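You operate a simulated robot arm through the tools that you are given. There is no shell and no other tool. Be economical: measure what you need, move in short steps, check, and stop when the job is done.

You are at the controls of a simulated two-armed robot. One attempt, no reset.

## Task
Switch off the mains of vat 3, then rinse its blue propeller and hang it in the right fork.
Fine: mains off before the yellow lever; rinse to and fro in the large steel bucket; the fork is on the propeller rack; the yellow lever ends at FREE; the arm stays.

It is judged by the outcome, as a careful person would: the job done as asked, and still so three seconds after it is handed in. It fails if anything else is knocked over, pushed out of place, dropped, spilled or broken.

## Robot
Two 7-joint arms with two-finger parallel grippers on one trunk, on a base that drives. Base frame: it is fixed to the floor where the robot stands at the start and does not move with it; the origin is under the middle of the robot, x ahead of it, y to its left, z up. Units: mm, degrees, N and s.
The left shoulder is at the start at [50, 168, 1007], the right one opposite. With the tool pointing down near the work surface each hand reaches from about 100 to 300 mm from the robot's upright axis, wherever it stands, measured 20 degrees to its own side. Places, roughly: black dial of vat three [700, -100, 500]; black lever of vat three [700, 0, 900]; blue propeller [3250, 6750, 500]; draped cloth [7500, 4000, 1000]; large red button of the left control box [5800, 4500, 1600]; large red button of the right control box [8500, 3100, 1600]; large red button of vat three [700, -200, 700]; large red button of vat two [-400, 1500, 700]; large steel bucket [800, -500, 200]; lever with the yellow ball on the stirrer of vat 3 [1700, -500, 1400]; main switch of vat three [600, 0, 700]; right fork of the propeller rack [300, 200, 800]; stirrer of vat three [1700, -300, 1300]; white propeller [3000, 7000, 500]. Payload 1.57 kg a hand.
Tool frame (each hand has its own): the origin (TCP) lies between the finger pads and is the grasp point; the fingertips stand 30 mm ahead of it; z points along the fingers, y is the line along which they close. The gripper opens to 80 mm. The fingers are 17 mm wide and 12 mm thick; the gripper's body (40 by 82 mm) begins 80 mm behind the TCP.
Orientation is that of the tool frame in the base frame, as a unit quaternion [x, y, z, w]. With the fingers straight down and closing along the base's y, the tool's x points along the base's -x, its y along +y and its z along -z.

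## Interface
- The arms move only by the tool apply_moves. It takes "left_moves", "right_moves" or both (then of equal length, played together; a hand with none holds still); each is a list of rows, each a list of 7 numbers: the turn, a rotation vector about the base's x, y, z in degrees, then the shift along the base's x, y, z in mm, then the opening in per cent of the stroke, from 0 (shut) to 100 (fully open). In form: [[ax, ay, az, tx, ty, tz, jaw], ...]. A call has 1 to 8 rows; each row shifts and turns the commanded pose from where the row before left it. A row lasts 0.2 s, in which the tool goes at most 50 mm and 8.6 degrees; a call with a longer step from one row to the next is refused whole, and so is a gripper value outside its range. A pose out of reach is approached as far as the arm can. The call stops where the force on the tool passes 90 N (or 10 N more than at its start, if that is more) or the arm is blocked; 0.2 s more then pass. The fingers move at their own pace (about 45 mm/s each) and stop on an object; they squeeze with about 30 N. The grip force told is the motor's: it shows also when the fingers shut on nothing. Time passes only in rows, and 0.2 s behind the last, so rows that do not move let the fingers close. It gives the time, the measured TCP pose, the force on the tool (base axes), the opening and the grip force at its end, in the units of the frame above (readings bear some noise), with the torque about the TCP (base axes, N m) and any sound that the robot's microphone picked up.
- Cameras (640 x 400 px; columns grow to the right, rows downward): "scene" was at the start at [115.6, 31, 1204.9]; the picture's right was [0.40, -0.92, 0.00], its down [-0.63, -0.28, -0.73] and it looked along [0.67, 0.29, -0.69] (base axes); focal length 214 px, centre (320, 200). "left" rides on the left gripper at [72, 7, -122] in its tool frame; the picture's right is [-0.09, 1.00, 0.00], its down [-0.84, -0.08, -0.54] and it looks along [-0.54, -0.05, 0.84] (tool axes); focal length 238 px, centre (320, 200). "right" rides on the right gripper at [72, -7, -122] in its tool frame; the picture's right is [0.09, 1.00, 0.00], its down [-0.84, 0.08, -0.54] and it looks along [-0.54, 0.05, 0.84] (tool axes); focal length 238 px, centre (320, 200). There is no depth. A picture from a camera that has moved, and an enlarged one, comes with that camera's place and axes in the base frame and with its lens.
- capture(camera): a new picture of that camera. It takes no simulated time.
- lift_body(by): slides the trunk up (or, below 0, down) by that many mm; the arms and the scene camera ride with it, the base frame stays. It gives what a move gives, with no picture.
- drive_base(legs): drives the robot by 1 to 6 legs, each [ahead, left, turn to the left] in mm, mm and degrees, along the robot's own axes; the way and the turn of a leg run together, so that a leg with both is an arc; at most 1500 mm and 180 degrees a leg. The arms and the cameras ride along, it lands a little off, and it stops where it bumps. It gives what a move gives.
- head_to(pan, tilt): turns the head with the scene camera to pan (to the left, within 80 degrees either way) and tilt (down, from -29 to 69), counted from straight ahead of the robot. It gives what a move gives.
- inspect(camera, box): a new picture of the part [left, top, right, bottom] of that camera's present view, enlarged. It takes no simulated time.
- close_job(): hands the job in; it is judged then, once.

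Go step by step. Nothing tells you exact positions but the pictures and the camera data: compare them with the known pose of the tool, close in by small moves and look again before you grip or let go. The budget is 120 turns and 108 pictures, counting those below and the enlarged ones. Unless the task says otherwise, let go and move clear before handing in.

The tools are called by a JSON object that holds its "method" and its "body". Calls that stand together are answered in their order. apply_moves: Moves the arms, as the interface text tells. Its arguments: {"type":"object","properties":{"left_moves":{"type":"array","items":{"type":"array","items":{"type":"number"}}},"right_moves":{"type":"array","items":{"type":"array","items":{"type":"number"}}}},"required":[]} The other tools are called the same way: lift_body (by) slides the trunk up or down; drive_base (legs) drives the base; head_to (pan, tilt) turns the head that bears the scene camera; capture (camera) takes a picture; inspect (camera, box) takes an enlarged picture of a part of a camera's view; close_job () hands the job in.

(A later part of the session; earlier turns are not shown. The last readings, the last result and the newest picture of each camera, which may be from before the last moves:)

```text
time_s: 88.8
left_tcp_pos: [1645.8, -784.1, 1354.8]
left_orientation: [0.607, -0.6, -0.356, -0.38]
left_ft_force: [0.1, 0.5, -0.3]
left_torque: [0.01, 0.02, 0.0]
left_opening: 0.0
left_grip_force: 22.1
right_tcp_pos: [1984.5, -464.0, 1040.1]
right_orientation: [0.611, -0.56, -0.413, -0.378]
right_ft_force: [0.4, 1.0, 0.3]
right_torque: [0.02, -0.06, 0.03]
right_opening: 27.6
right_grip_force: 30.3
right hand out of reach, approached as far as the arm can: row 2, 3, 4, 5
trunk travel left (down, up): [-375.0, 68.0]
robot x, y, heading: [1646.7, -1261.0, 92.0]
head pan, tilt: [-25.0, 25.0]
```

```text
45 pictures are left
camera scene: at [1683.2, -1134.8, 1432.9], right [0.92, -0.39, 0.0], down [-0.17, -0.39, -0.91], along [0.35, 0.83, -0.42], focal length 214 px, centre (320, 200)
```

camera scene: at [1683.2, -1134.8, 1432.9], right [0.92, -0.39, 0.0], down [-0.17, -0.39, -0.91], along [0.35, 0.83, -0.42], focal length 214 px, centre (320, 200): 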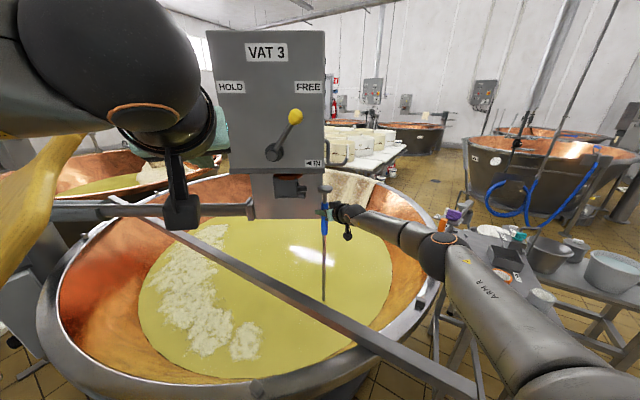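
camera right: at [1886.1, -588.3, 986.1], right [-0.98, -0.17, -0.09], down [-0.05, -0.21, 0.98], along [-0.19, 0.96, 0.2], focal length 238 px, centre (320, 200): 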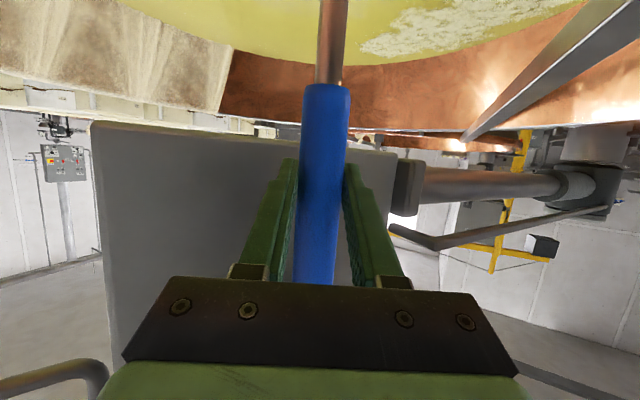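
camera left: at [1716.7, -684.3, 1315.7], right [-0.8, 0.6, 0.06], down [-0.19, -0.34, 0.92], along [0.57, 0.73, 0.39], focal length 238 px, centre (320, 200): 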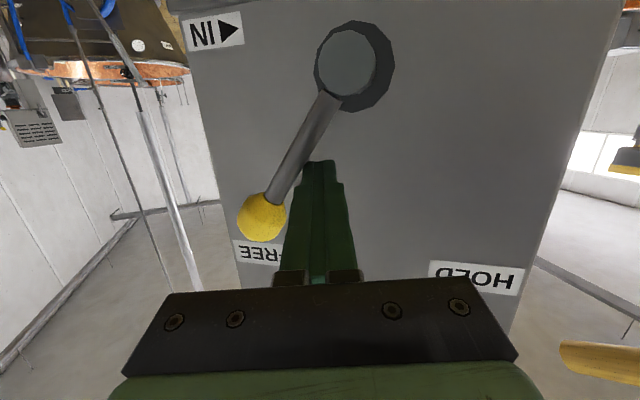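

The propeller is free and held firmly at (1984, -464, 1040). I'll draw it toward me, clear of the box front and still right of the bar, then raise the trunk fully.

{"method": "apply_moves", "body": {"right_moves": [[0, 0, 0, 2, -30, 0, 0], [0, 0, 0, 2, -30, 0, 0], [0, 0, 0, 2, -30, 0, 0], [0, 0, 0, 2, -30, 0, 0], [0, 0, 0, 0, -30, 0, 0]]}}

{"method": "lift_body", "body": {"by": 68}}

{"method": "apply_moves", "body": {"right_moves": [[0, 0, 0, 0, 0, 40, 0], [0, 0, 0, 0, 0, 40, 0], [0, 0, 0, 0, 0, 40, 0], [0, 0, 0, 0, 0, 40, 0], [0, 0, 0, 0, 0, 40, 0]]}}

{"method": "capture", "body": {"camera": "scene"}}

```text
time_s: 90.0
left_tcp_pos: [1645.0, -783.4, 1356.8]
left_orientation: [0.607, -0.6, -0.356, -0.381]
left_ft_force: [0.5, -0.6, 1.1]
left_torque: [-0.02, -0.01, 0.01]
left_opening: 0.0
left_grip_force: 20.8
right_tcp_pos: [1988.4, -610.9, 1043.0]
right_orientation: [0.61, -0.559, -0.414, -0.38]
right_ft_force: [1.5, 1.5, 0.4]
right_torque: [0.64, -0.4, -0.08]
right_opening: 27.2
right_grip_force: 30.0
trunk travel left (down, up): [-375.0, 68.0]
robot x, y, heading: [1645.9, -1258.6, 92.3]
head pan, tilt: [-25.0, 25.0]
```

```text
time_s: 91.1
left_tcp_pos: [1646.0, -781.6, 1423.9]
left_orientation: [0.607, -0.599, -0.357, -0.381]
left_ft_force: [0.0, -0.5, 0.0]
left_torque: [-0.01, 0.02, 0.0]
left_opening: 0.0
left_grip_force: 21.2
right_tcp_pos: [1988.8, -610.8, 1108.9]
right_orientation: [0.61, -0.56, -0.414, -0.377]
right_ft_force: [-0.3, -0.1, -6.3]
right_torque: [-0.28, -0.04, -0.03]
right_opening: 27.5
right_grip_force: 29.9
trunk travel left (down, up): [-443.0, 0.0]
robot x, y, heading: [1653.8, -1260.1, 92.0]
head pan, tilt: [-25.0, 25.0]
```

```text
time_s: 92.3
left_tcp_pos: [1645.7, -783.3, 1423.8]
left_orientation: [0.607, -0.599, -0.356, -0.381]
left_ft_force: [0.4, -0.2, -0.6]
left_torque: [0.0, 0.05, -0.03]
left_opening: 0.1
left_grip_force: 21.1
right_tcp_pos: [1988.3, -610.1, 1308.6]
right_orientation: [0.611, -0.56, -0.413, -0.377]
right_ft_force: [-0.1, -0.7, -7.8]
right_torque: [-0.65, -0.06, 0.01]
right_opening: 27.5
right_grip_force: 30.0
trunk travel left (down, up): [-443.0, 0.0]
robot x, y, heading: [1643.8, -1258.5, 91.9]
head pan, tilt: [-25.0, 25.0]
```

```text
44 pictures are left
camera scene: at [1681.6, -1135.3, 1500.7], right [0.92, -0.39, 0.0], down [-0.16, -0.39, -0.91], along [0.35, 0.83, -0.42], focal length 214 px, centre (320, 200)
```

scene: 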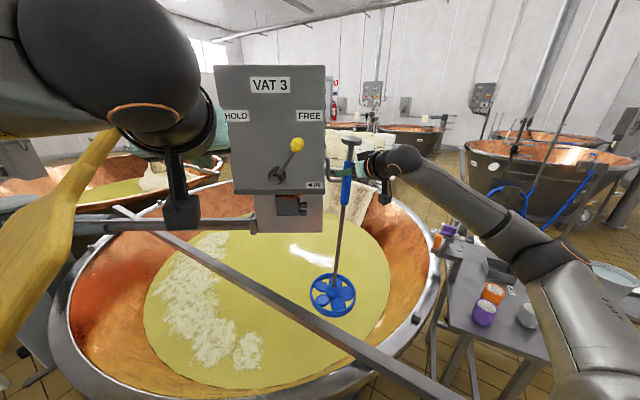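

Lifting works; the propeller is a blue ring about 480 mm below my grip, now at z≈825. 160 mm more to clear rim and bar.

{"method": "apply_moves", "body": {"right_moves": [[0, 0, 0, 0, 0, 40, 0], [0, 0, 0, 0, 0, 40, 0], [0, 0, 0, 0, 0, 40, 0], [0, 0, 0, 0, 0, 40, 0], [0, 0, 0, 0, 0, 0, 0]]}}

{"method": "capture", "body": {"camera": "scene"}}

```text
time_s: 93.5
left_tcp_pos: [1646.4, -782.5, 1422.8]
left_orientation: [0.607, -0.6, -0.356, -0.381]
left_ft_force: [-1.0, 0.5, -0.1]
left_torque: [0.0, -0.04, -0.03]
left_opening: 0.0
left_grip_force: 21.8
right_tcp_pos: [1987.3, -609.6, 1467.1]
right_orientation: [0.611, -0.56, -0.414, -0.377]
right_ft_force: [-0.1, -0.1, -7.2]
right_torque: [-0.3, -0.04, 0.0]
right_opening: 27.4
right_grip_force: 30.3
trunk travel left (down, up): [-443.0, 0.0]
robot x, y, heading: [1645.9, -1258.1, 92.1]
head pan, tilt: [-25.0, 25.0]
```

```text
43 pictures are left
camera scene: at [1683.0, -1134.5, 1500.6], right [0.92, -0.39, 0.0], down [-0.17, -0.39, -0.91], along [0.35, 0.83, -0.42], focal length 214 px, centre (320, 200)
```

scene: 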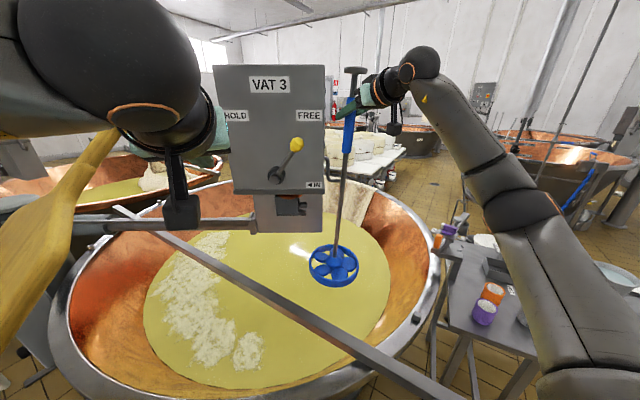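

Ring now about z 970. I'll add 45 mm of margin, then back straight away from the vat.

{"method": "apply_moves", "body": {"right_moves": [[0, 0, 0, 0, 0, 25, 0], [0, 0, 0, 0, 0, 25, 0], [0, 0, 0, 0, 0, 0, 0]]}}

{"method": "capture", "body": {"camera": "right"}}

{"method": "drive_base", "body": {"legs": [[-180, 0, 0]]}}

{"method": "capture", "body": {"camera": "scene"}}

```text
time_s: 94.3
left_tcp_pos: [1646.2, -783.1, 1423.5]
left_orientation: [0.607, -0.6, -0.356, -0.381]
left_ft_force: [0.0, -0.2, -0.6]
left_torque: [0.01, 0.0, -0.01]
left_opening: 0.2
left_grip_force: 21.5
right_tcp_pos: [1986.1, -610.8, 1519.6]
right_orientation: [0.611, -0.56, -0.414, -0.377]
right_ft_force: [0.1, 0.4, -7.9]
right_torque: [-0.27, -0.02, -0.03]
right_opening: 27.5
right_grip_force: 29.7
trunk travel left (down, up): [-443.0, 0.0]
robot x, y, heading: [1651.2, -1257.9, 92.3]
head pan, tilt: [-25.0, 25.0]
```

```text
42 pictures are left
camera right: at [2005.8, -750.0, 1499.2], right [-0.99, -0.12, -0.08], down [-0.06, -0.2, 0.98], along [-0.14, 0.97, 0.19], focal length 238 px, centre (320, 200)
```

right: 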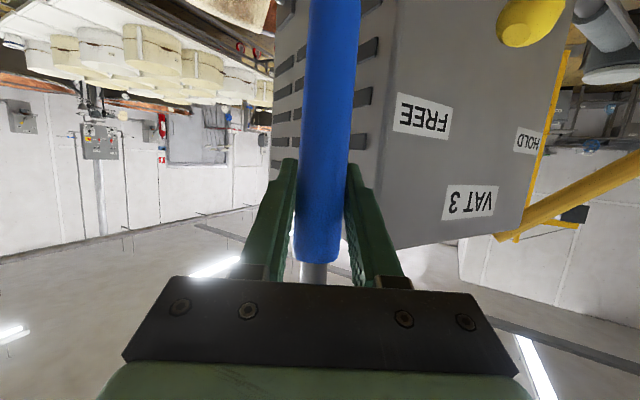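

```text
time_s: 95.8
left_tcp_pos: [1652.3, -959.6, 1424.2]
left_orientation: [0.607, -0.6, -0.356, -0.381]
left_ft_force: [0.4, 0.3, 0.0]
left_torque: [0.02, -0.02, 0.04]
left_opening: 0.2
left_grip_force: 21.3
right_tcp_pos: [1992.2, -789.4, 1518.9]
right_orientation: [0.61, -0.56, -0.414, -0.378]
right_ft_force: [-0.1, -0.3, -6.5]
right_torque: [-0.34, -0.03, 0.03]
right_opening: 27.5
right_grip_force: 29.3
trunk travel left (down, up): [-443.0, 0.0]
robot x, y, heading: [1653.7, -1435.1, 92.0]
head pan, tilt: [-25.0, 25.0]
```

```text
41 pictures are left
camera scene: at [1688.7, -1312.8, 1500.7], right [0.92, -0.39, 0.0], down [-0.17, -0.39, -0.91], along [0.35, 0.83, -0.42], focal length 214 px, centre (320, 200)
```

scene: 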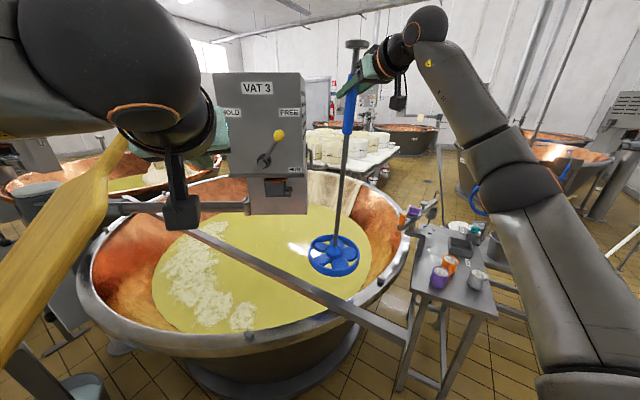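

Well clear of the bar. I'll back off, slide along to the left side of the room (-x) well clear of the paddle, and then turn to face the bucket.

{"method": "drive_base", "body": {"legs": [[-500, 0, 0], [0, 1500, 0], [0, 150, 0]]}}

{"method": "head_to", "body": {"pan": -30, "tilt": 25}}

{"method": "capture", "body": {"camera": "scene"}}

```text
time_s: 113.0
left_tcp_pos: [52.6, -1514.3, 1424.2]
left_orientation: [0.606, -0.601, -0.355, -0.381]
left_ft_force: [-0.2, 0.0, -0.4]
left_torque: [0.01, -0.01, -0.01]
left_opening: 0.1
left_grip_force: 21.5
right_tcp_pos: [393.4, -1342.1, 1519.2]
right_orientation: [0.609, -0.562, -0.412, -0.378]
right_ft_force: [-1.3, 0.2, -7.5]
right_torque: [-0.3, -0.06, -0.05]
right_opening: 27.4
right_grip_force: 29.4
trunk travel left (down, up): [-443.0, 0.0]
robot x, y, heading: [52.1, -1990.7, 91.7]
head pan, tilt: [-25.0, 25.0]
```

```text
time_s: 113.6
left_tcp_pos: [52.9, -1515.0, 1422.7]
left_orientation: [0.606, -0.601, -0.356, -0.382]
left_ft_force: [-0.7, 0.2, -0.4]
left_torque: [-0.02, 0.01, 0.0]
left_opening: 0.0
left_grip_force: 20.8
right_tcp_pos: [394.9, -1343.5, 1518.4]
right_orientation: [0.609, -0.562, -0.412, -0.379]
right_ft_force: [-0.3, -0.6, -7.8]
right_torque: [-0.29, -0.03, -0.01]
right_opening: 27.7
right_grip_force: 29.6
trunk travel left (down, up): [-443.0, 0.0]
robot x, y, heading: [53.4, -1990.9, 91.8]
head pan, tilt: [-30.0, 25.0]
```

```text
40 pictures are left
camera scene: at [95.7, -1869.9, 1500.7], right [0.88, -0.47, 0.0], down [-0.2, -0.37, -0.91], along [0.43, 0.8, -0.42], focal length 214 px, centre (320, 200)
```

scene: 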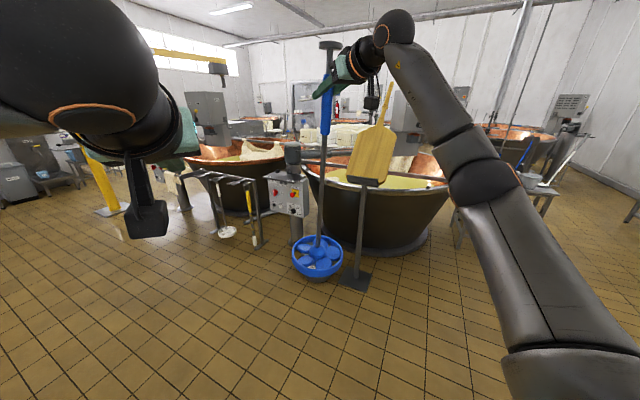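

Clear floor. I'll turn to face +x and slide left toward the bucket, stopping short to measure it.

{"method": "drive_base", "body": {"legs": [[0, 0, -91.7], [0, 1450, 0]]}}

{"method": "head_to", "body": {"pan": -10, "tilt": 42}}

{"method": "capture", "body": {"camera": "scene"}}

```text
time_s: 130.5
left_tcp_pos: [552.8, -550.8, 1423.1]
left_orientation: [0.017, 0.853, -0.031, 0.521]
left_ft_force: [0.0, -0.4, -0.4]
left_torque: [-0.01, -0.02, 0.0]
left_opening: 0.0
left_grip_force: 21.3
right_tcp_pos: [707.6, -900.6, 1519.4]
right_orientation: [-0.014, 0.828, 0.011, 0.56]
right_ft_force: [-0.7, 0.0, -7.5]
right_torque: [-0.02, 0.29, 0.02]
right_opening: 27.4
right_grip_force: 30.0
trunk travel left (down, up): [-443.0, 0.0]
robot x, y, heading: [75.5, -531.9, -1.2]
head pan, tilt: [-30.0, 25.0]
```

```text
time_s: 131.4
left_tcp_pos: [553.2, -552.6, 1423.0]
left_orientation: [0.018, 0.853, -0.031, 0.521]
left_ft_force: [0.0, -0.4, -0.4]
left_torque: [0.01, 0.01, -0.02]
left_opening: 0.0
left_grip_force: 21.7
right_tcp_pos: [706.9, -901.1, 1519.0]
right_orientation: [-0.014, 0.829, 0.01, 0.559]
right_ft_force: [-1.0, 0.0, -6.3]
right_torque: [0.01, 0.27, 0.0]
right_opening: 27.4
right_grip_force: 30.0
trunk travel left (down, up): [-443.0, 0.0]
robot x, y, heading: [76.5, -523.9, -0.8]
head pan, tilt: [-10.0, 42.0]
```

```text
39 pictures are left
camera scene: at [201.3, -547.4, 1474.5], right [-0.19, -0.98, 0.0], down [-0.66, 0.13, -0.74], along [0.73, -0.14, -0.67], focal length 214 px, centre (320, 200)
```

scene: 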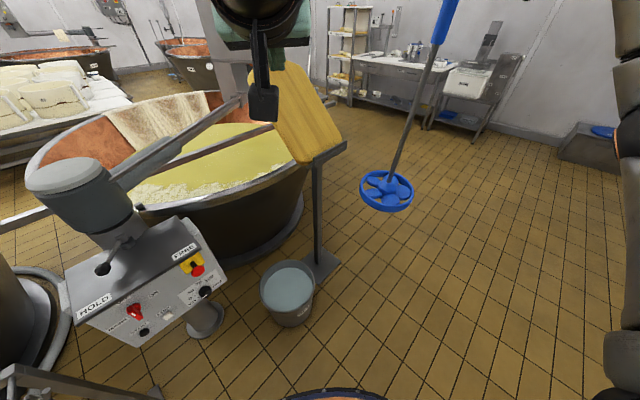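

The bucket rim is centred near (818, -474, 276), radius ~160; the ring is ~90 mm radius and ~500 mm below the grip. Turning left about 31° here puts the ring nearly over the bucket, clear of the rack.

{"method": "drive_base", "body": {"legs": [[0, 0, 31]]}}

{"method": "head_to", "body": {"pan": -25, "tilt": 52}}

{"method": "capture", "body": {"camera": "scene"}}

```text
time_s: 133.2
left_tcp_pos: [499.7, -309.0, 1424.0]
left_orientation: [-0.206, 0.828, 0.106, 0.511]
left_ft_force: [0.1, 0.3, 0.8]
left_torque: [0.0, 0.01, -0.01]
left_opening: 0.1
left_grip_force: 21.6
right_tcp_pos: [808.9, -532.4, 1518.7]
right_orientation: [-0.23, 0.797, 0.156, 0.537]
right_ft_force: [-0.4, 0.5, -7.2]
right_torque: [-0.17, 0.27, 0.01]
right_opening: 27.7
right_grip_force: 30.2
trunk travel left (down, up): [-443.0, 0.0]
robot x, y, heading: [77.8, -530.0, 29.2]
head pan, tilt: [-10.0, 42.0]
```

```text
time_s: 134.0
left_tcp_pos: [501.3, -309.0, 1422.8]
left_orientation: [-0.205, 0.828, 0.105, 0.511]
left_ft_force: [-0.3, 0.2, 0.1]
left_torque: [-0.03, 0.0, -0.03]
left_opening: 0.0
left_grip_force: 21.6
right_tcp_pos: [808.5, -532.9, 1519.5]
right_orientation: [-0.229, 0.797, 0.155, 0.536]
right_ft_force: [0.0, 0.1, -6.5]
right_torque: [-0.16, 0.22, 0.02]
right_opening: 27.5
right_grip_force: 29.9
trunk travel left (down, up): [-443.0, 0.0]
robot x, y, heading: [77.9, -530.8, 29.1]
head pan, tilt: [-25.0, 52.0]
```

```text
38 pictures are left
camera scene: at [189.3, -505.0, 1460.6], right [0.08, -1.0, 0.0], down [-0.79, -0.06, -0.62], along [0.61, 0.05, -0.79], focal length 214 px, centre (320, 200)
```

scene: 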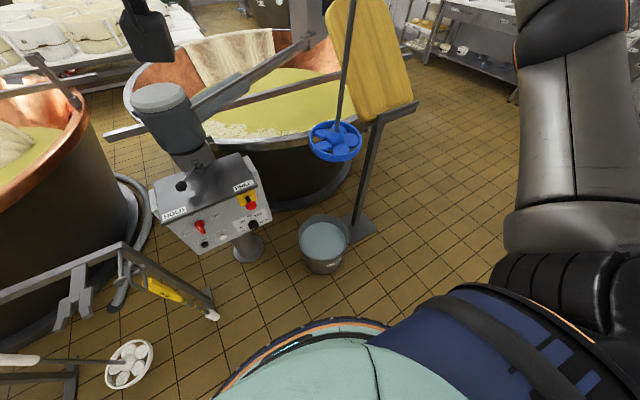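

The ring is at about (790, -511) and the bucket at (812, -473). I'll lower the trunk fully, shift the ring over the centre, and look again.

{"method": "lift_body", "body": {"by": -440}}

{"method": "apply_moves", "body": {"right_moves": [[0, 0, 0, 12, 20, 0, 0], [0, 0, 0, 12, 20, 0, 0], [0, 0, 0, 0, 0, 0, 0]]}}

{"method": "capture", "body": {"camera": "scene"}}

{"method": "capture", "body": {"camera": "right"}}

```text
refused: -440 is not a number from -400 to 400
```

```text
time_s: 134.8
left_tcp_pos: [500.6, -308.6, 1423.7]
left_orientation: [-0.206, 0.828, 0.106, 0.511]
left_ft_force: [0.5, 0.0, 0.9]
left_torque: [0.01, -0.01, -0.01]
left_opening: 0.0
left_grip_force: 21.3
right_tcp_pos: [834.0, -493.5, 1519.1]
right_orientation: [-0.229, 0.797, 0.155, 0.537]
right_ft_force: [-0.9, 0.0, -7.4]
right_torque: [-0.16, 0.24, -0.02]
right_opening: 27.7
right_grip_force: 29.9
trunk travel left (down, up): [-443.0, 0.0]
robot x, y, heading: [76.9, -528.7, 29.1]
head pan, tilt: [-25.0, 52.0]
```

```text
37 pictures are left
camera scene: at [189.2, -505.5, 1460.5], right [0.07, -1.0, 0.0], down [-0.79, -0.06, -0.61], along [0.61, 0.05, -0.79], focal length 214 px, centre (320, 200)
```

scene: 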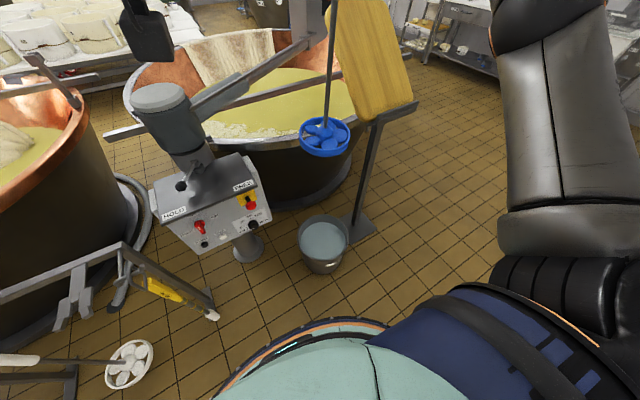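

```text
36 pictures are left
camera right: at [719.0, -574.1, 1498.2], right [-0.56, 0.82, -0.08], down [-0.2, -0.04, 0.98], along [0.8, 0.56, 0.19], focal length 238 px, centre (320, 200)
```

right: 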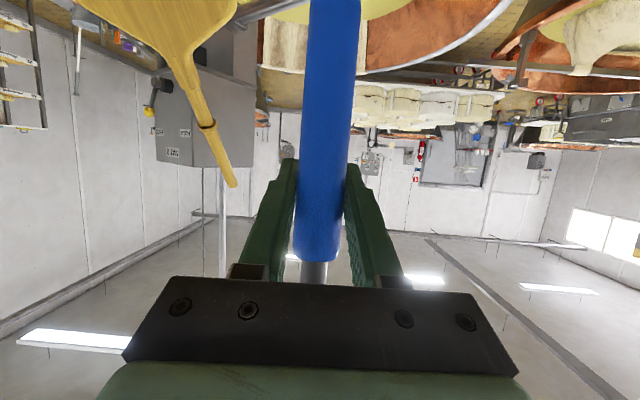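

The limit is 400 mm per step; lower by 400 and look.

{"method": "lift_body", "body": {"by": -400}}

{"method": "capture", "body": {"camera": "scene"}}

```text
time_s: 138.7
left_tcp_pos: [501.4, -308.9, 1022.9]
left_orientation: [-0.206, 0.828, 0.106, 0.511]
left_ft_force: [0.1, -0.2, 1.0]
left_torque: [-0.03, -0.01, -0.01]
left_opening: 0.0
left_grip_force: 21.4
right_tcp_pos: [832.5, -492.7, 1118.4]
right_orientation: [-0.23, 0.796, 0.156, 0.537]
right_ft_force: [0.0, -0.2, -7.6]
right_torque: [-0.15, 0.21, -0.01]
right_opening: 27.4
right_grip_force: 29.6
trunk travel left (down, up): [-43.0, 400.0]
robot x, y, heading: [76.5, -532.0, 29.2]
head pan, tilt: [-25.0, 52.0]
```

```text
35 pictures are left
camera scene: at [188.8, -504.9, 1060.6], right [0.07, -1.0, 0.0], down [-0.79, -0.06, -0.61], along [0.61, 0.05, -0.79], focal length 214 px, centre (320, 200)
```

scene: 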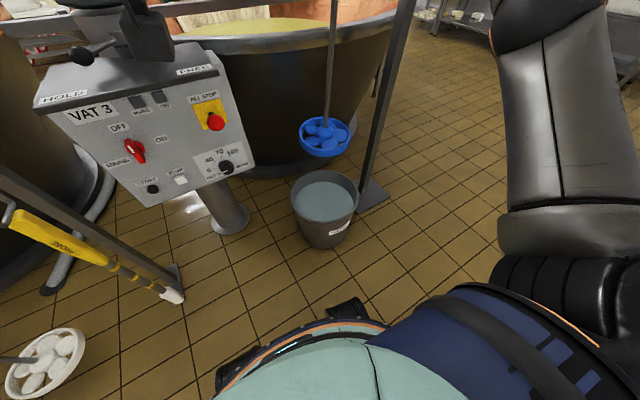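

Ring is roughly over the bucket. Lower the arm to just above the rim and compare.

{"method": "apply_moves", "body": {"right_moves": [[0, 0, 0, 2, 0, -40, 0], [0, 0, 0, 2, 0, -40, 0], [0, 0, 0, 2, 0, -40, 0], [0, 0, 0, 2, 0, -40, 0], [0, 0, 0, 2, 0, -40, 0], [0, 0, 0, 0, 0, -30, 0]]}}

{"method": "capture", "body": {"camera": "scene"}}

```text
time_s: 140.1
left_tcp_pos: [499.8, -308.4, 1022.6]
left_orientation: [-0.206, 0.828, 0.106, 0.511]
left_ft_force: [-0.4, 0.5, 0.0]
left_torque: [0.0, -0.02, 0.01]
left_opening: 0.2
left_grip_force: 20.9
right_tcp_pos: [843.8, -492.5, 886.9]
right_orientation: [-0.229, 0.797, 0.156, 0.537]
right_ft_force: [1.1, 0.4, -7.7]
right_torque: [-0.12, 0.04, -0.04]
right_opening: 27.6
right_grip_force: 30.2
trunk travel left (down, up): [-43.0, 400.0]
robot x, y, heading: [79.8, -524.3, 29.5]
head pan, tilt: [-25.0, 52.0]
```

```text
34 pictures are left
camera scene: at [189.0, -504.9, 1060.5], right [0.07, -1.0, 0.0], down [-0.79, -0.06, -0.61], along [0.61, 0.05, -0.79], focal length 214 px, centre (320, 200)
```

scene: 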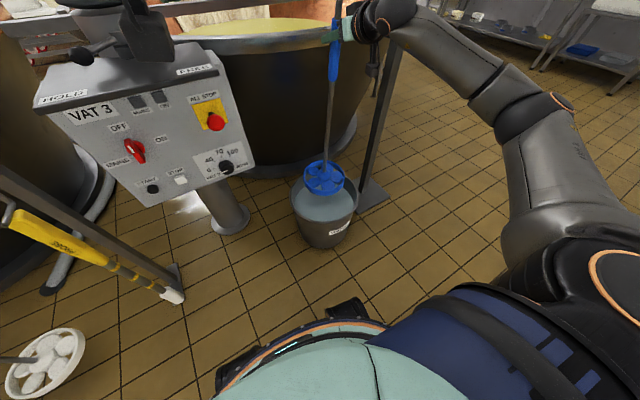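

Ring centred over the bucket within 10 mm. Lower it into the water.

{"method": "apply_moves", "body": {"right_moves": [[0, 0, 0, 4, -4, -35, 0], [0, 0, 0, 4, -4, -35, 0], [0, 0, 0, 0, 0, -35, 0], [0, 0, 0, 0, 0, -35, 0], [0, 0, 0, 0, 0, -35, 0], [0, 0, 0, 0, 0, -30, 0]]}}

{"method": "capture", "body": {"camera": "scene"}}

```text
time_s: 141.4
left_tcp_pos: [496.6, -309.4, 1025.7]
left_orientation: [-0.206, 0.827, 0.105, 0.513]
left_ft_force: [0.5, -0.5, -0.3]
left_torque: [-0.01, 0.01, 0.01]
left_opening: 0.4
left_grip_force: 20.9
right_tcp_pos: [849.2, -498.4, 694.7]
right_orientation: [-0.229, 0.79, 0.161, 0.545]
right_ft_force: [-11.1, 2.9, 27.8]
right_torque: [-0.09, 0.45, -0.08]
right_opening: 15.4
right_grip_force: 30.0
trunk travel left (down, up): [-43.0, 400.0]
robot x, y, heading: [78.0, -530.2, 29.5]
head pan, tilt: [-25.0, 52.0]
```

```text
33 pictures are left
camera scene: at [185.1, -505.0, 1061.0], right [0.07, -1.0, 0.0], down [-0.78, -0.06, -0.62], along [0.62, 0.05, -0.79], focal length 214 px, centre (320, 200)
```

scene: 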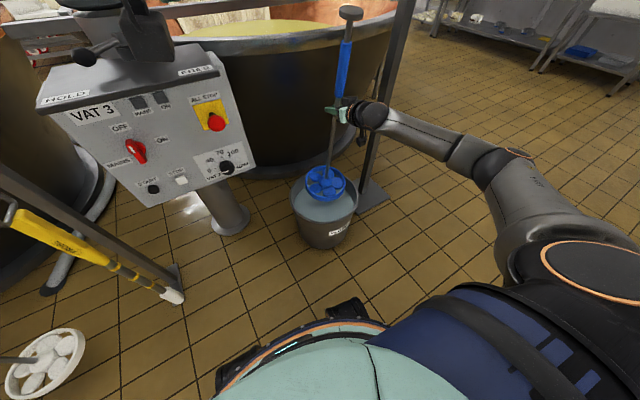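

The ring caught the bucket's far rim and the shaft slid through the fingers; the true ring is further out than I judged. I'll inspect before lifting.

{"method": "inspect", "body": {"camera": "scene", "box": [270, 0, 410, 260]}}

{"method": "inspect", "body": {"camera": "scene", "box": [280, 150, 380, 250]}}

```text
1.54 times, centred on (340, 130) of scene
camera zoom: at [185.1, -505.0, 1061.0], right [0.07, -1.0, 0.0], down [-0.78, -0.06, -0.62], along [0.62, 0.05, -0.79], focal length 330 px, centre (289, 308)
```

zoom: 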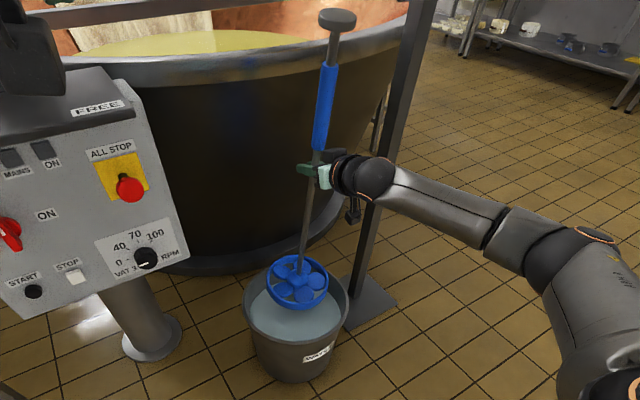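

```text
4.00 times, centred on (330, 200) of scene
camera zoom: at [185.1, -505.0, 1061.0], right [0.07, -1.0, 0.0], down [-0.78, -0.06, -0.62], along [0.62, 0.05, -0.79], focal length 858 px, centre (280, 200)
```

zoom: 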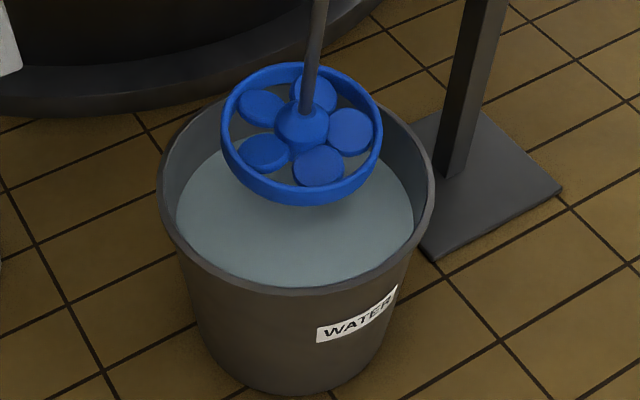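

The ring rests on the far rim; the bucket hasn't moved. I'll lift 55 mm and draw it back about 70 mm, then re-check.

{"method": "apply_moves", "body": {"right_moves": [[0, 0, 0, 0, 0, 20, 0], [0, 0, 0, 0, 0, 25, 0], [0, 0, 0, -5, 0, 20, 0], [0, 0, 0, -22, 0, 0, 0], [0, 0, 0, -22, 0, 0, 0], [0, 0, 0, -20, 0, 0, 0], [0, 0, 0, 0, 0, 0, 0]]}}

{"method": "inspect", "body": {"camera": "scene", "box": [270, 0, 410, 260]}}

{"method": "capture", "body": {"camera": "right"}}

```text
time_s: 143.1
left_tcp_pos: [499.6, -309.2, 1023.7]
left_orientation: [-0.206, 0.828, 0.106, 0.511]
left_ft_force: [0.6, 0.5, 0.0]
left_torque: [-0.03, 0.01, 0.0]
left_opening: 0.1
left_grip_force: 21.3
right_tcp_pos: [779.9, -499.5, 748.4]
right_orientation: [-0.229, 0.797, 0.155, 0.537]
right_ft_force: [0.8, -0.2, -7.7]
right_torque: [-0.11, 0.12, -0.02]
right_opening: 15.6
right_grip_force: 30.5
trunk travel left (down, up): [-43.0, 400.0]
robot x, y, heading: [81.2, -528.2, 29.3]
head pan, tilt: [-25.0, 52.0]
```

```text
1.54 times, centred on (340, 130) of scene
camera zoom: at [188.8, -504.9, 1060.5], right [0.07, -1.0, 0.0], down [-0.79, -0.06, -0.61], along [0.61, 0.05, -0.79], focal length 330 px, centre (289, 308)
```

zoom: 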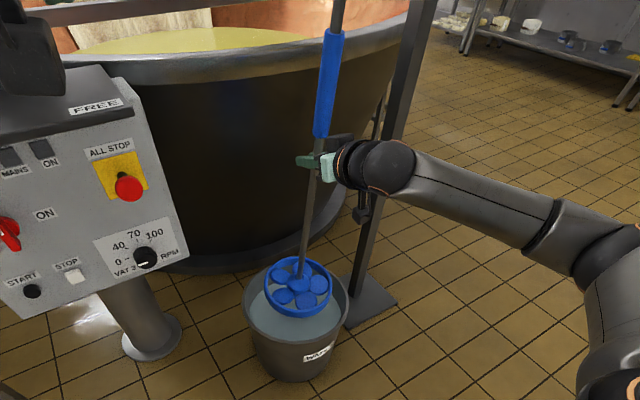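

```text
29 pictures are left
camera right: at [665.9, -580.9, 728.3], right [-0.56, 0.82, -0.08], down [-0.2, -0.04, 0.98], along [0.8, 0.56, 0.19], focal length 238 px, centre (320, 200)
```

right: 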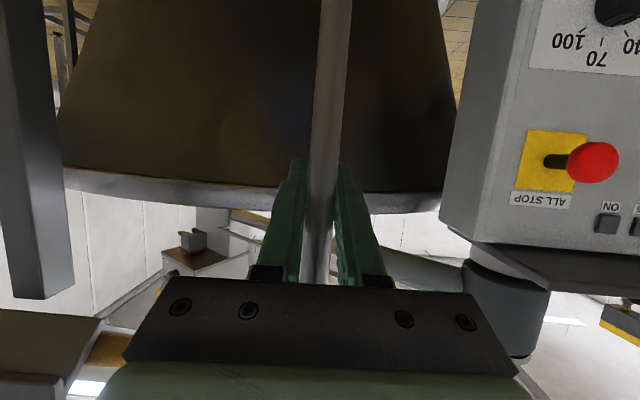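

Still holding on the thin shaft; ring now about (835, -479, 330), inside the rim. I'll shift 12 mm back and lower gently, watching the force.

{"method": "apply_moves", "body": {"right_moves": [[0, 0, 0, -12, 2, 0, 0], [0, 0, 0, 0, 2, -25, 0], [0, 0, 0, 0, 0, -25, 0], [0, 0, 0, 0, 0, -20, 0], [0, 0, 0, 0, 0, 0, 0]]}}

{"method": "inspect", "body": {"camera": "scene", "box": [280, 130, 380, 250]}}

```text
time_s: 144.2
left_tcp_pos: [500.1, -308.6, 1024.4]
left_orientation: [-0.205, 0.828, 0.105, 0.511]
left_ft_force: [-0.4, 0.1, -0.1]
left_torque: [-0.01, 0.01, -0.01]
left_opening: 0.1
left_grip_force: 21.3
right_tcp_pos: [768.5, -495.4, 678.0]
right_orientation: [-0.23, 0.796, 0.156, 0.537]
right_ft_force: [-0.5, 0.3, -8.4]
right_torque: [-0.05, 0.19, 0.0]
right_opening: 15.7
right_grip_force: 30.2
trunk travel left (down, up): [-43.0, 400.0]
robot x, y, heading: [81.5, -526.6, 29.2]
head pan, tilt: [-25.0, 52.0]
```

```text
3.33 times, centred on (330, 190) of scene
camera zoom: at [188.8, -504.9, 1060.6], right [0.07, -1.0, 0.0], down [-0.79, -0.06, -0.61], along [0.61, 0.05, -0.79], focal length 715 px, centre (287, 233)
```

zoom: 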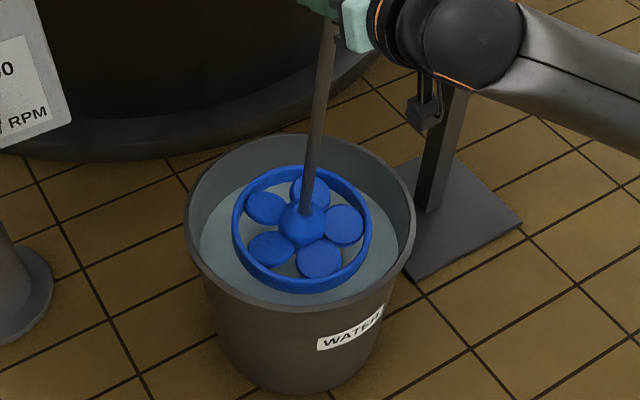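

Ring is inside the rim, nearly centred. Lower into the water and swish to and fro.

{"method": "apply_moves", "body": {"right_moves": [[0, 0, 0, 6, 0, -25, 0], [0, 0, 0, 0, 0, -25, 0], [0, 0, 0, 0, 0, -25, 0], [0, 0, 0, 0, 0, -10, 0], [0, 0, 0, 0, 0, 0, 0]]}}

{"method": "inspect", "body": {"camera": "scene", "box": [280, 130, 380, 250]}}

```text
time_s: 145.4
left_tcp_pos: [500.1, -309.0, 1022.4]
left_orientation: [-0.207, 0.828, 0.106, 0.51]
left_ft_force: [-0.6, 0.3, 0.0]
left_torque: [0.01, 0.01, 0.0]
left_opening: 0.0
left_grip_force: 21.5
right_tcp_pos: [775.1, -498.1, 592.6]
right_orientation: [-0.231, 0.796, 0.156, 0.537]
right_ft_force: [-0.1, 0.6, -5.2]
right_torque: [-0.1, 0.14, 0.02]
right_opening: 15.5
right_grip_force: 30.1
trunk travel left (down, up): [-43.0, 400.0]
robot x, y, heading: [78.3, -528.5, 29.3]
head pan, tilt: [-25.0, 52.0]
```

```text
3.33 times, centred on (330, 190) of scene
camera zoom: at [188.7, -504.9, 1060.6], right [0.07, -1.0, 0.0], down [-0.79, -0.06, -0.62], along [0.61, 0.05, -0.79], focal length 715 px, centre (287, 233)
```

zoom: 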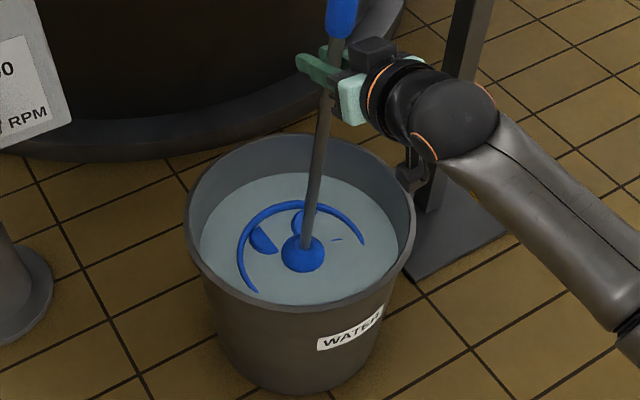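

Ring is at the surface. A bit deeper and forward, then to-and-fro strokes of about ±22 mm.

{"method": "apply_moves", "body": {"right_moves": [[0, 0, 0, 8, 2, -20, 0], [0, 0, 0, 4, 0, -20, 0], [0, 0, 0, 0, 0, -12, 0], [0, 0, 0, 0, 0, 0, 0]]}}

{"method": "apply_moves", "body": {"right_moves": [[0, 0, 0, 0, 20, 0, 0], [0, 0, 0, 0, -20, 0, 0], [0, 0, 0, 0, -20, 0, 0], [0, 0, 0, 0, 20, 0, 0], [0, 0, 0, 0, 20, 0, 0], [0, 0, 0, 0, -20, 0, 0], [0, 0, 0, 0, -20, 0, 0], [0, 0, 0, 0, 20, 0, 0]]}}

{"method": "inspect", "body": {"camera": "scene", "box": [280, 130, 380, 250]}}

```text
time_s: 146.4
left_tcp_pos: [499.6, -309.6, 1023.6]
left_orientation: [-0.206, 0.828, 0.106, 0.511]
left_ft_force: [0.3, 0.2, 0.6]
left_torque: [0.0, 0.02, 0.01]
left_opening: 0.0
left_grip_force: 20.6
right_tcp_pos: [787.1, -494.8, 540.5]
right_orientation: [-0.23, 0.797, 0.156, 0.537]
right_ft_force: [0.0, 0.6, -4.4]
right_torque: [-0.06, 0.12, 0.03]
right_opening: 15.5
right_grip_force: 29.8
trunk travel left (down, up): [-43.0, 400.0]
robot x, y, heading: [77.6, -525.3, 29.3]
head pan, tilt: [-25.0, 52.0]
```

```text
time_s: 148.2
left_tcp_pos: [500.2, -309.1, 1023.4]
left_orientation: [-0.205, 0.828, 0.106, 0.511]
left_ft_force: [-0.4, 0.3, 0.0]
left_torque: [0.03, -0.02, -0.03]
left_opening: 0.2
left_grip_force: 22.3
right_tcp_pos: [786.4, -496.1, 542.5]
right_orientation: [-0.23, 0.796, 0.155, 0.538]
right_ft_force: [-0.5, -0.8, -4.4]
right_torque: [-0.26, -0.02, -0.03]
right_opening: 15.8
right_grip_force: 30.3
trunk travel left (down, up): [-43.0, 400.0]
robot x, y, heading: [77.4, -529.8, 29.2]
head pan, tilt: [-25.0, 52.0]
```

```text
3.33 times, centred on (330, 190) of scene
camera zoom: at [188.5, -504.9, 1060.6], right [0.07, -1.0, 0.0], down [-0.79, -0.06, -0.62], along [0.61, 0.05, -0.79], focal length 715 px, centre (287, 233)
```

zoom: 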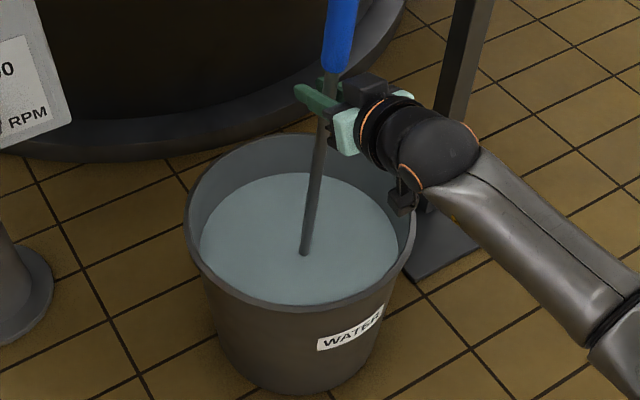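

Fully submerged; no spill. Another set of strokes, both ways, then lift out.

{"method": "apply_moves", "body": {"right_moves": [[0, 0, 0, 0, 25, 0, 0], [0, 0, 0, 0, -25, 0, 0], [0, 0, 0, 0, -25, 0, 0], [0, 0, 0, 0, 25, 0, 0], [0, 0, 0, 15, 0, 0, 0], [0, 0, 0, -25, 0, 0, 0], [0, 0, 0, 25, 0, 0, 0], [0, 0, 0, -15, 0, 0, 0]]}}

{"method": "apply_moves", "body": {"right_moves": [[0, 0, 0, 0, 25, 0, 0], [0, 0, 0, 0, -25, 0, 0], [0, 0, 0, 0, -25, 0, 0], [0, 0, 0, 0, 25, 0, 0], [0, 0, 0, -4, 0, 15, 0], [0, 0, 0, -4, 0, 20, 0], [0, 0, 0, -4, 0, 25, 0], [0, 0, 0, 0, 0, 25, 0]]}}

{"method": "apply_moves", "body": {"right_moves": [[0, 0, 0, -4, 0, 30, 0], [0, 0, 0, 0, 0, 35, 0], [0, 0, 0, 0, 0, 40, 0], [0, 0, 0, 0, 0, 40, 0], [0, 0, 0, 0, 0, 40, 0], [0, 0, 0, 0, 0, 40, 0], [0, 0, 0, 0, 0, 0, 0], [0, 0, 0, 0, 0, 0, 0]]}}

{"method": "lift_body", "body": {"by": 250}}

{"method": "head_to", "body": {"pan": 15, "tilt": 50}}

{"method": "capture", "body": {"camera": "scene"}}

```text
time_s: 150.1
left_tcp_pos: [500.2, -308.9, 1023.6]
left_orientation: [-0.206, 0.828, 0.105, 0.51]
left_ft_force: [-0.6, -0.3, 0.1]
left_torque: [0.0, 0.01, 0.01]
left_opening: 0.0
left_grip_force: 21.6
right_tcp_pos: [786.8, -495.4, 543.1]
right_orientation: [-0.229, 0.797, 0.155, 0.537]
right_ft_force: [1.0, 0.3, -4.3]
right_torque: [-0.09, -0.02, -0.02]
right_opening: 15.7
right_grip_force: 30.3
trunk travel left (down, up): [-43.0, 400.0]
robot x, y, heading: [78.5, -530.4, 29.3]
head pan, tilt: [-25.0, 52.0]
```

```text
time_s: 151.8
left_tcp_pos: [500.1, -307.5, 1022.9]
left_orientation: [-0.205, 0.828, 0.105, 0.511]
left_ft_force: [0.1, 0.5, -0.6]
left_torque: [-0.01, 0.03, 0.03]
left_opening: 0.2
left_grip_force: 21.3
right_tcp_pos: [775.4, -496.2, 626.3]
right_orientation: [-0.23, 0.797, 0.156, 0.536]
right_ft_force: [-0.4, 0.5, -7.2]
right_torque: [-0.09, 0.25, -0.02]
right_opening: 15.5
right_grip_force: 30.4
trunk travel left (down, up): [-43.0, 400.0]
robot x, y, heading: [79.3, -524.8, 29.1]
head pan, tilt: [-25.0, 52.0]
```

```text
time_s: 153.7
left_tcp_pos: [499.7, -309.2, 1024.2]
left_orientation: [-0.205, 0.828, 0.106, 0.511]
left_ft_force: [-0.4, -0.1, 0.5]
left_torque: [0.04, -0.03, 0.02]
left_opening: 0.0
left_grip_force: 21.2
right_tcp_pos: [769.7, -494.4, 852.4]
right_orientation: [-0.23, 0.797, 0.156, 0.536]
right_ft_force: [-0.8, -0.2, -7.6]
right_torque: [-0.08, 0.11, -0.05]
right_opening: 15.5
right_grip_force: 30.1
trunk travel left (down, up): [-43.0, 400.0]
robot x, y, heading: [78.6, -528.4, 29.4]
head pan, tilt: [-25.0, 52.0]
```

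```text
time_s: 156.2
left_tcp_pos: [500.8, -308.7, 1272.9]
left_orientation: [-0.206, 0.828, 0.106, 0.511]
left_ft_force: [-0.3, -0.1, -0.1]
left_torque: [-0.01, -0.01, -0.01]
left_opening: 0.0
left_grip_force: 21.3
right_tcp_pos: [770.6, -494.0, 1102.2]
right_orientation: [-0.23, 0.796, 0.157, 0.537]
right_ft_force: [0.7, 0.6, -8.1]
right_torque: [-0.1, 0.11, -0.02]
right_opening: 15.4
right_grip_force: 30.0
trunk travel left (down, up): [-293.0, 150.0]
robot x, y, heading: [74.3, -525.5, 29.2]
head pan, tilt: [-25.0, 52.0]
```

```text
time_s: 157.3
left_tcp_pos: [501.1, -308.3, 1273.1]
left_orientation: [-0.206, 0.828, 0.106, 0.511]
left_ft_force: [0.7, 0.0, 0.2]
left_torque: [-0.02, -0.01, 0.02]
left_opening: 0.1
left_grip_force: 21.2
right_tcp_pos: [770.5, -495.1, 1102.3]
right_orientation: [-0.23, 0.796, 0.156, 0.537]
right_ft_force: [0.0, 0.5, -8.0]
right_torque: [-0.08, 0.11, -0.03]
right_opening: 15.3
right_grip_force: 29.9
trunk travel left (down, up): [-293.0, 150.0]
robot x, y, heading: [79.0, -532.8, 29.2]
head pan, tilt: [15.0, 50.0]
```

```text
25 pictures are left
camera scene: at [169.3, -456.8, 1313.2], right [0.7, -0.72, 0.0], down [-0.55, -0.53, -0.64], along [0.46, 0.45, -0.77], focal length 214 px, centre (320, 200)
```

scene: 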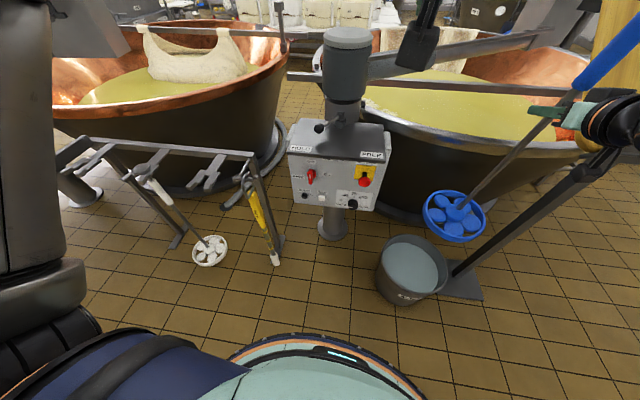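

Rinsed and lifted. Now I'll enlarge the rack to learn the right fork's shape and how the white propeller hangs.

{"method": "inspect", "body": {"camera": "scene", "box": [50, 125, 290, 275]}}

{"method": "inspect", "body": {"camera": "scene", "box": [170, 140, 250, 210]}}

```text
2.67 times, centred on (170, 200) of scene
camera zoom: at [169.3, -456.8, 1313.2], right [0.7, -0.72, 0.0], down [-0.55, -0.53, -0.64], along [0.46, 0.45, -0.77], focal length 572 px, centre (720, 200)
```

zoom: 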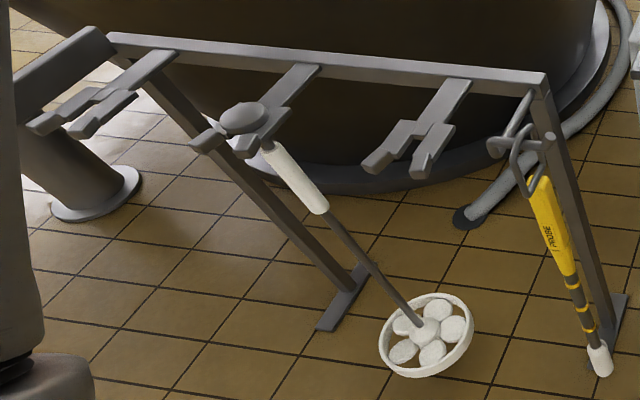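

```text
5.71 times, centred on (210, 175) of scene
camera zoom: at [169.3, -456.8, 1313.2], right [0.7, -0.72, 0.0], down [-0.55, -0.53, -0.64], along [0.46, 0.45, -0.77], focal length 1226 px, centre (949, 343)
```

zoom: 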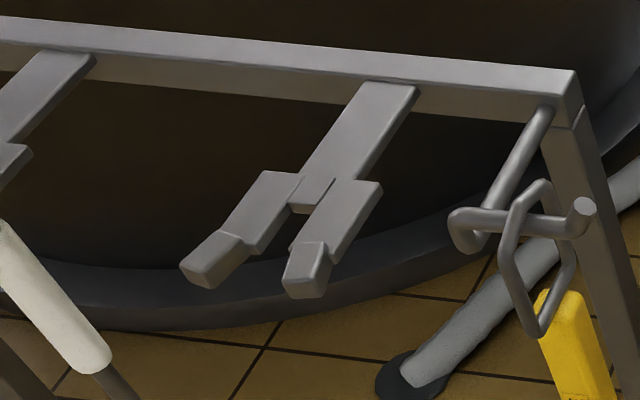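

The right fork's slot runs toward heading ~37°, seat near (268, 193, 805), with raised prong tips; the probe hangs at about (350, 61). I'll back off, correct the propeller's slight tilt by pitching the hand, raise the left hand out of the way, and look at the way to the left.

{"method": "drive_base", "body": {"legs": [[-385, 0, 0]]}}

{"method": "apply_moves", "body": {"left_moves": [[0, 0, 0, -15, -10, 30, 0], [0, 0, 0, -15, -10, 30, 0], [0, 0, 0, -15, -10, 30, 0]], "right_moves": [[-2.1, 3.4, 0, 0, 0, 0, 0], [-2.1, 3.4, 0, 0, 0, 0, 0], [0, 0, 0, 0, 0, 0, 0]]}}

{"method": "head_to", "body": {"pan": 60, "tilt": 35}}

{"method": "capture", "body": {"camera": "scene"}}

```text
time_s: 159.8
left_tcp_pos: [156.1, -501.1, 1272.6]
left_orientation: [-0.206, 0.828, 0.106, 0.511]
left_ft_force: [0.0, -0.7, -1.1]
left_torque: [-0.02, 0.02, -0.02]
left_opening: 0.1
left_grip_force: 21.4
right_tcp_pos: [425.2, -687.5, 1102.7]
right_orientation: [-0.23, 0.797, 0.156, 0.537]
right_ft_force: [-0.3, -0.5, -7.0]
right_torque: [-0.06, 0.13, -0.01]
right_opening: 15.7
right_grip_force: 29.6
trunk travel left (down, up): [-293.0, 150.0]
robot x, y, heading: [-261.7, -722.1, 29.5]
head pan, tilt: [15.0, 50.0]
```

```text
time_s: 160.6
left_tcp_pos: [110.7, -534.1, 1364.9]
left_orientation: [-0.205, 0.828, 0.106, 0.51]
left_ft_force: [-0.1, 0.7, -0.8]
left_torque: [0.0, 0.01, 0.02]
left_opening: 0.1
left_grip_force: 21.7
right_tcp_pos: [425.2, -688.2, 1101.9]
right_orientation: [-0.24, 0.833, 0.14, 0.479]
right_ft_force: [-0.2, 0.1, -7.2]
right_torque: [0.07, -0.13, 0.0]
right_opening: 15.8
right_grip_force: 30.0
trunk travel left (down, up): [-293.0, 150.0]
robot x, y, heading: [-269.6, -724.3, 29.3]
head pan, tilt: [15.0, 50.0]
```

```text
time_s: 161.7
left_tcp_pos: [110.3, -533.2, 1363.4]
left_orientation: [-0.206, 0.828, 0.106, 0.51]
left_ft_force: [0.3, -0.6, -0.4]
left_torque: [0.0, 0.01, -0.01]
left_opening: 0.0
left_grip_force: 21.2
right_tcp_pos: [425.0, -687.5, 1102.2]
right_orientation: [-0.24, 0.833, 0.14, 0.479]
right_ft_force: [0.7, 0.1, -7.2]
right_torque: [0.05, -0.16, 0.0]
right_opening: 15.3
right_grip_force: 30.5
trunk travel left (down, up): [-293.0, 150.0]
robot x, y, heading: [-267.9, -717.6, 29.4]
head pan, tilt: [60.0, 35.0]
```

```text
22 pictures are left
camera scene: at [-229.4, -615.8, 1335.0], right [1.0, -0.01, 0.0], down [-0.01, -0.57, -0.82], along [0.01, 0.82, -0.57], focal length 214 px, centre (320, 200)
```

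scene: 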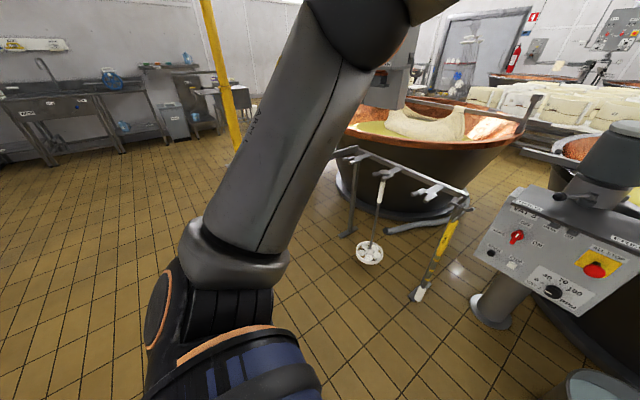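

The way left is clear. I'll slide to a point lined up behind the fork and turn to heading 37°.

{"method": "drive_base", "body": {"legs": [[0, 722, 0], [0, 0, 7.6]]}}

{"method": "head_to", "body": {"pan": -10, "tilt": 32}}

{"method": "capture", "body": {"camera": "scene"}}

```text
time_s: 169.2
left_tcp_pos: [-276.3, 154.8, 1364.6]
left_orientation: [-0.262, 0.812, 0.14, 0.502]
left_ft_force: [0.6, 0.4, 0.3]
left_torque: [0.0, 0.01, -0.06]
left_opening: 0.0
left_grip_force: 21.4
right_tcp_pos: [56.5, 44.5, 1103.0]
right_orientation: [-0.295, 0.814, 0.172, 0.469]
right_ft_force: [-0.2, -0.1, -7.0]
right_torque: [0.1, -0.1, -0.02]
right_opening: 15.9
right_grip_force: 29.6
trunk travel left (down, up): [-293.0, 150.0]
robot x, y, heading: [-624.1, -83.7, 37.0]
head pan, tilt: [60.0, 35.0]
```

```text
time_s: 170.6
left_tcp_pos: [-276.7, 155.3, 1364.0]
left_orientation: [-0.261, 0.812, 0.14, 0.502]
left_ft_force: [0.3, 0.4, -0.4]
left_torque: [0.0, -0.01, 0.0]
left_opening: 0.0
left_grip_force: 21.5
right_tcp_pos: [55.0, 43.5, 1101.8]
right_orientation: [-0.296, 0.814, 0.172, 0.469]
right_ft_force: [-0.2, 0.4, -8.8]
right_torque: [0.09, -0.14, -0.02]
right_opening: 15.4
right_grip_force: 29.9
trunk travel left (down, up): [-293.0, 150.0]
robot x, y, heading: [-623.6, -85.3, 37.0]
head pan, tilt: [-10.0, 32.0]
```

```text
21 pictures are left
camera scene: at [-512.8, -20.5, 1339.6], right [0.46, -0.89, 0.0], down [-0.47, -0.24, -0.85], along [0.75, 0.39, -0.53], focal length 214 px, centre (320, 200)
```

scene: 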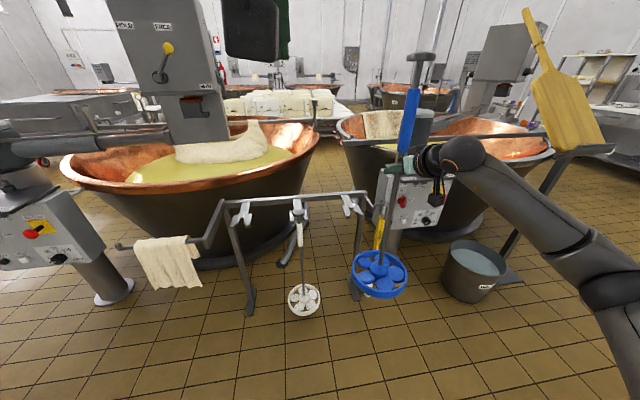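

I face the rack squarely. I'll enlarge the right fork and my propeller's head for precise alignment.

{"method": "inspect", "body": {"camera": "scene", "box": [285, 175, 385, 235]}}

{"method": "inspect", "body": {"camera": "scene", "box": [340, 40, 460, 310]}}

```text
6.40 times, centred on (335, 205) of scene
camera zoom: at [-512.8, -20.5, 1339.6], right [0.46, -0.89, 0.0], down [-0.47, -0.24, -0.85], along [0.75, 0.39, -0.53], focal length 1373 px, centre (224, 168)
```

zoom: 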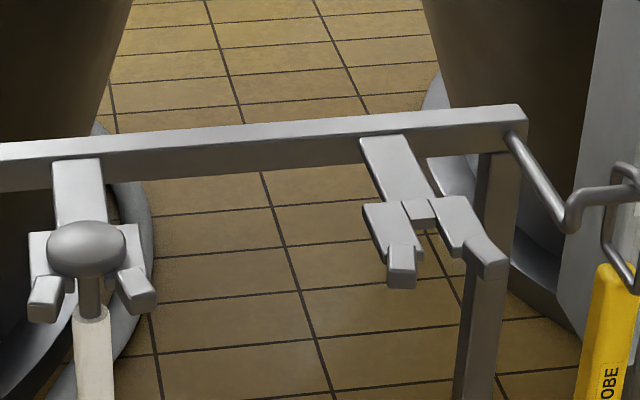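

```text
1.48 times, centred on (400, 175) of scene
camera zoom: at [-512.8, -20.5, 1339.6], right [0.46, -0.89, 0.0], down [-0.47, -0.24, -0.85], along [0.75, 0.39, -0.53], focal length 318 px, centre (202, 237)
```

zoom: 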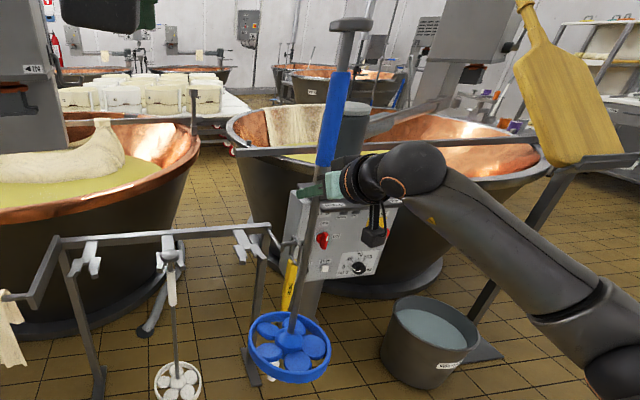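

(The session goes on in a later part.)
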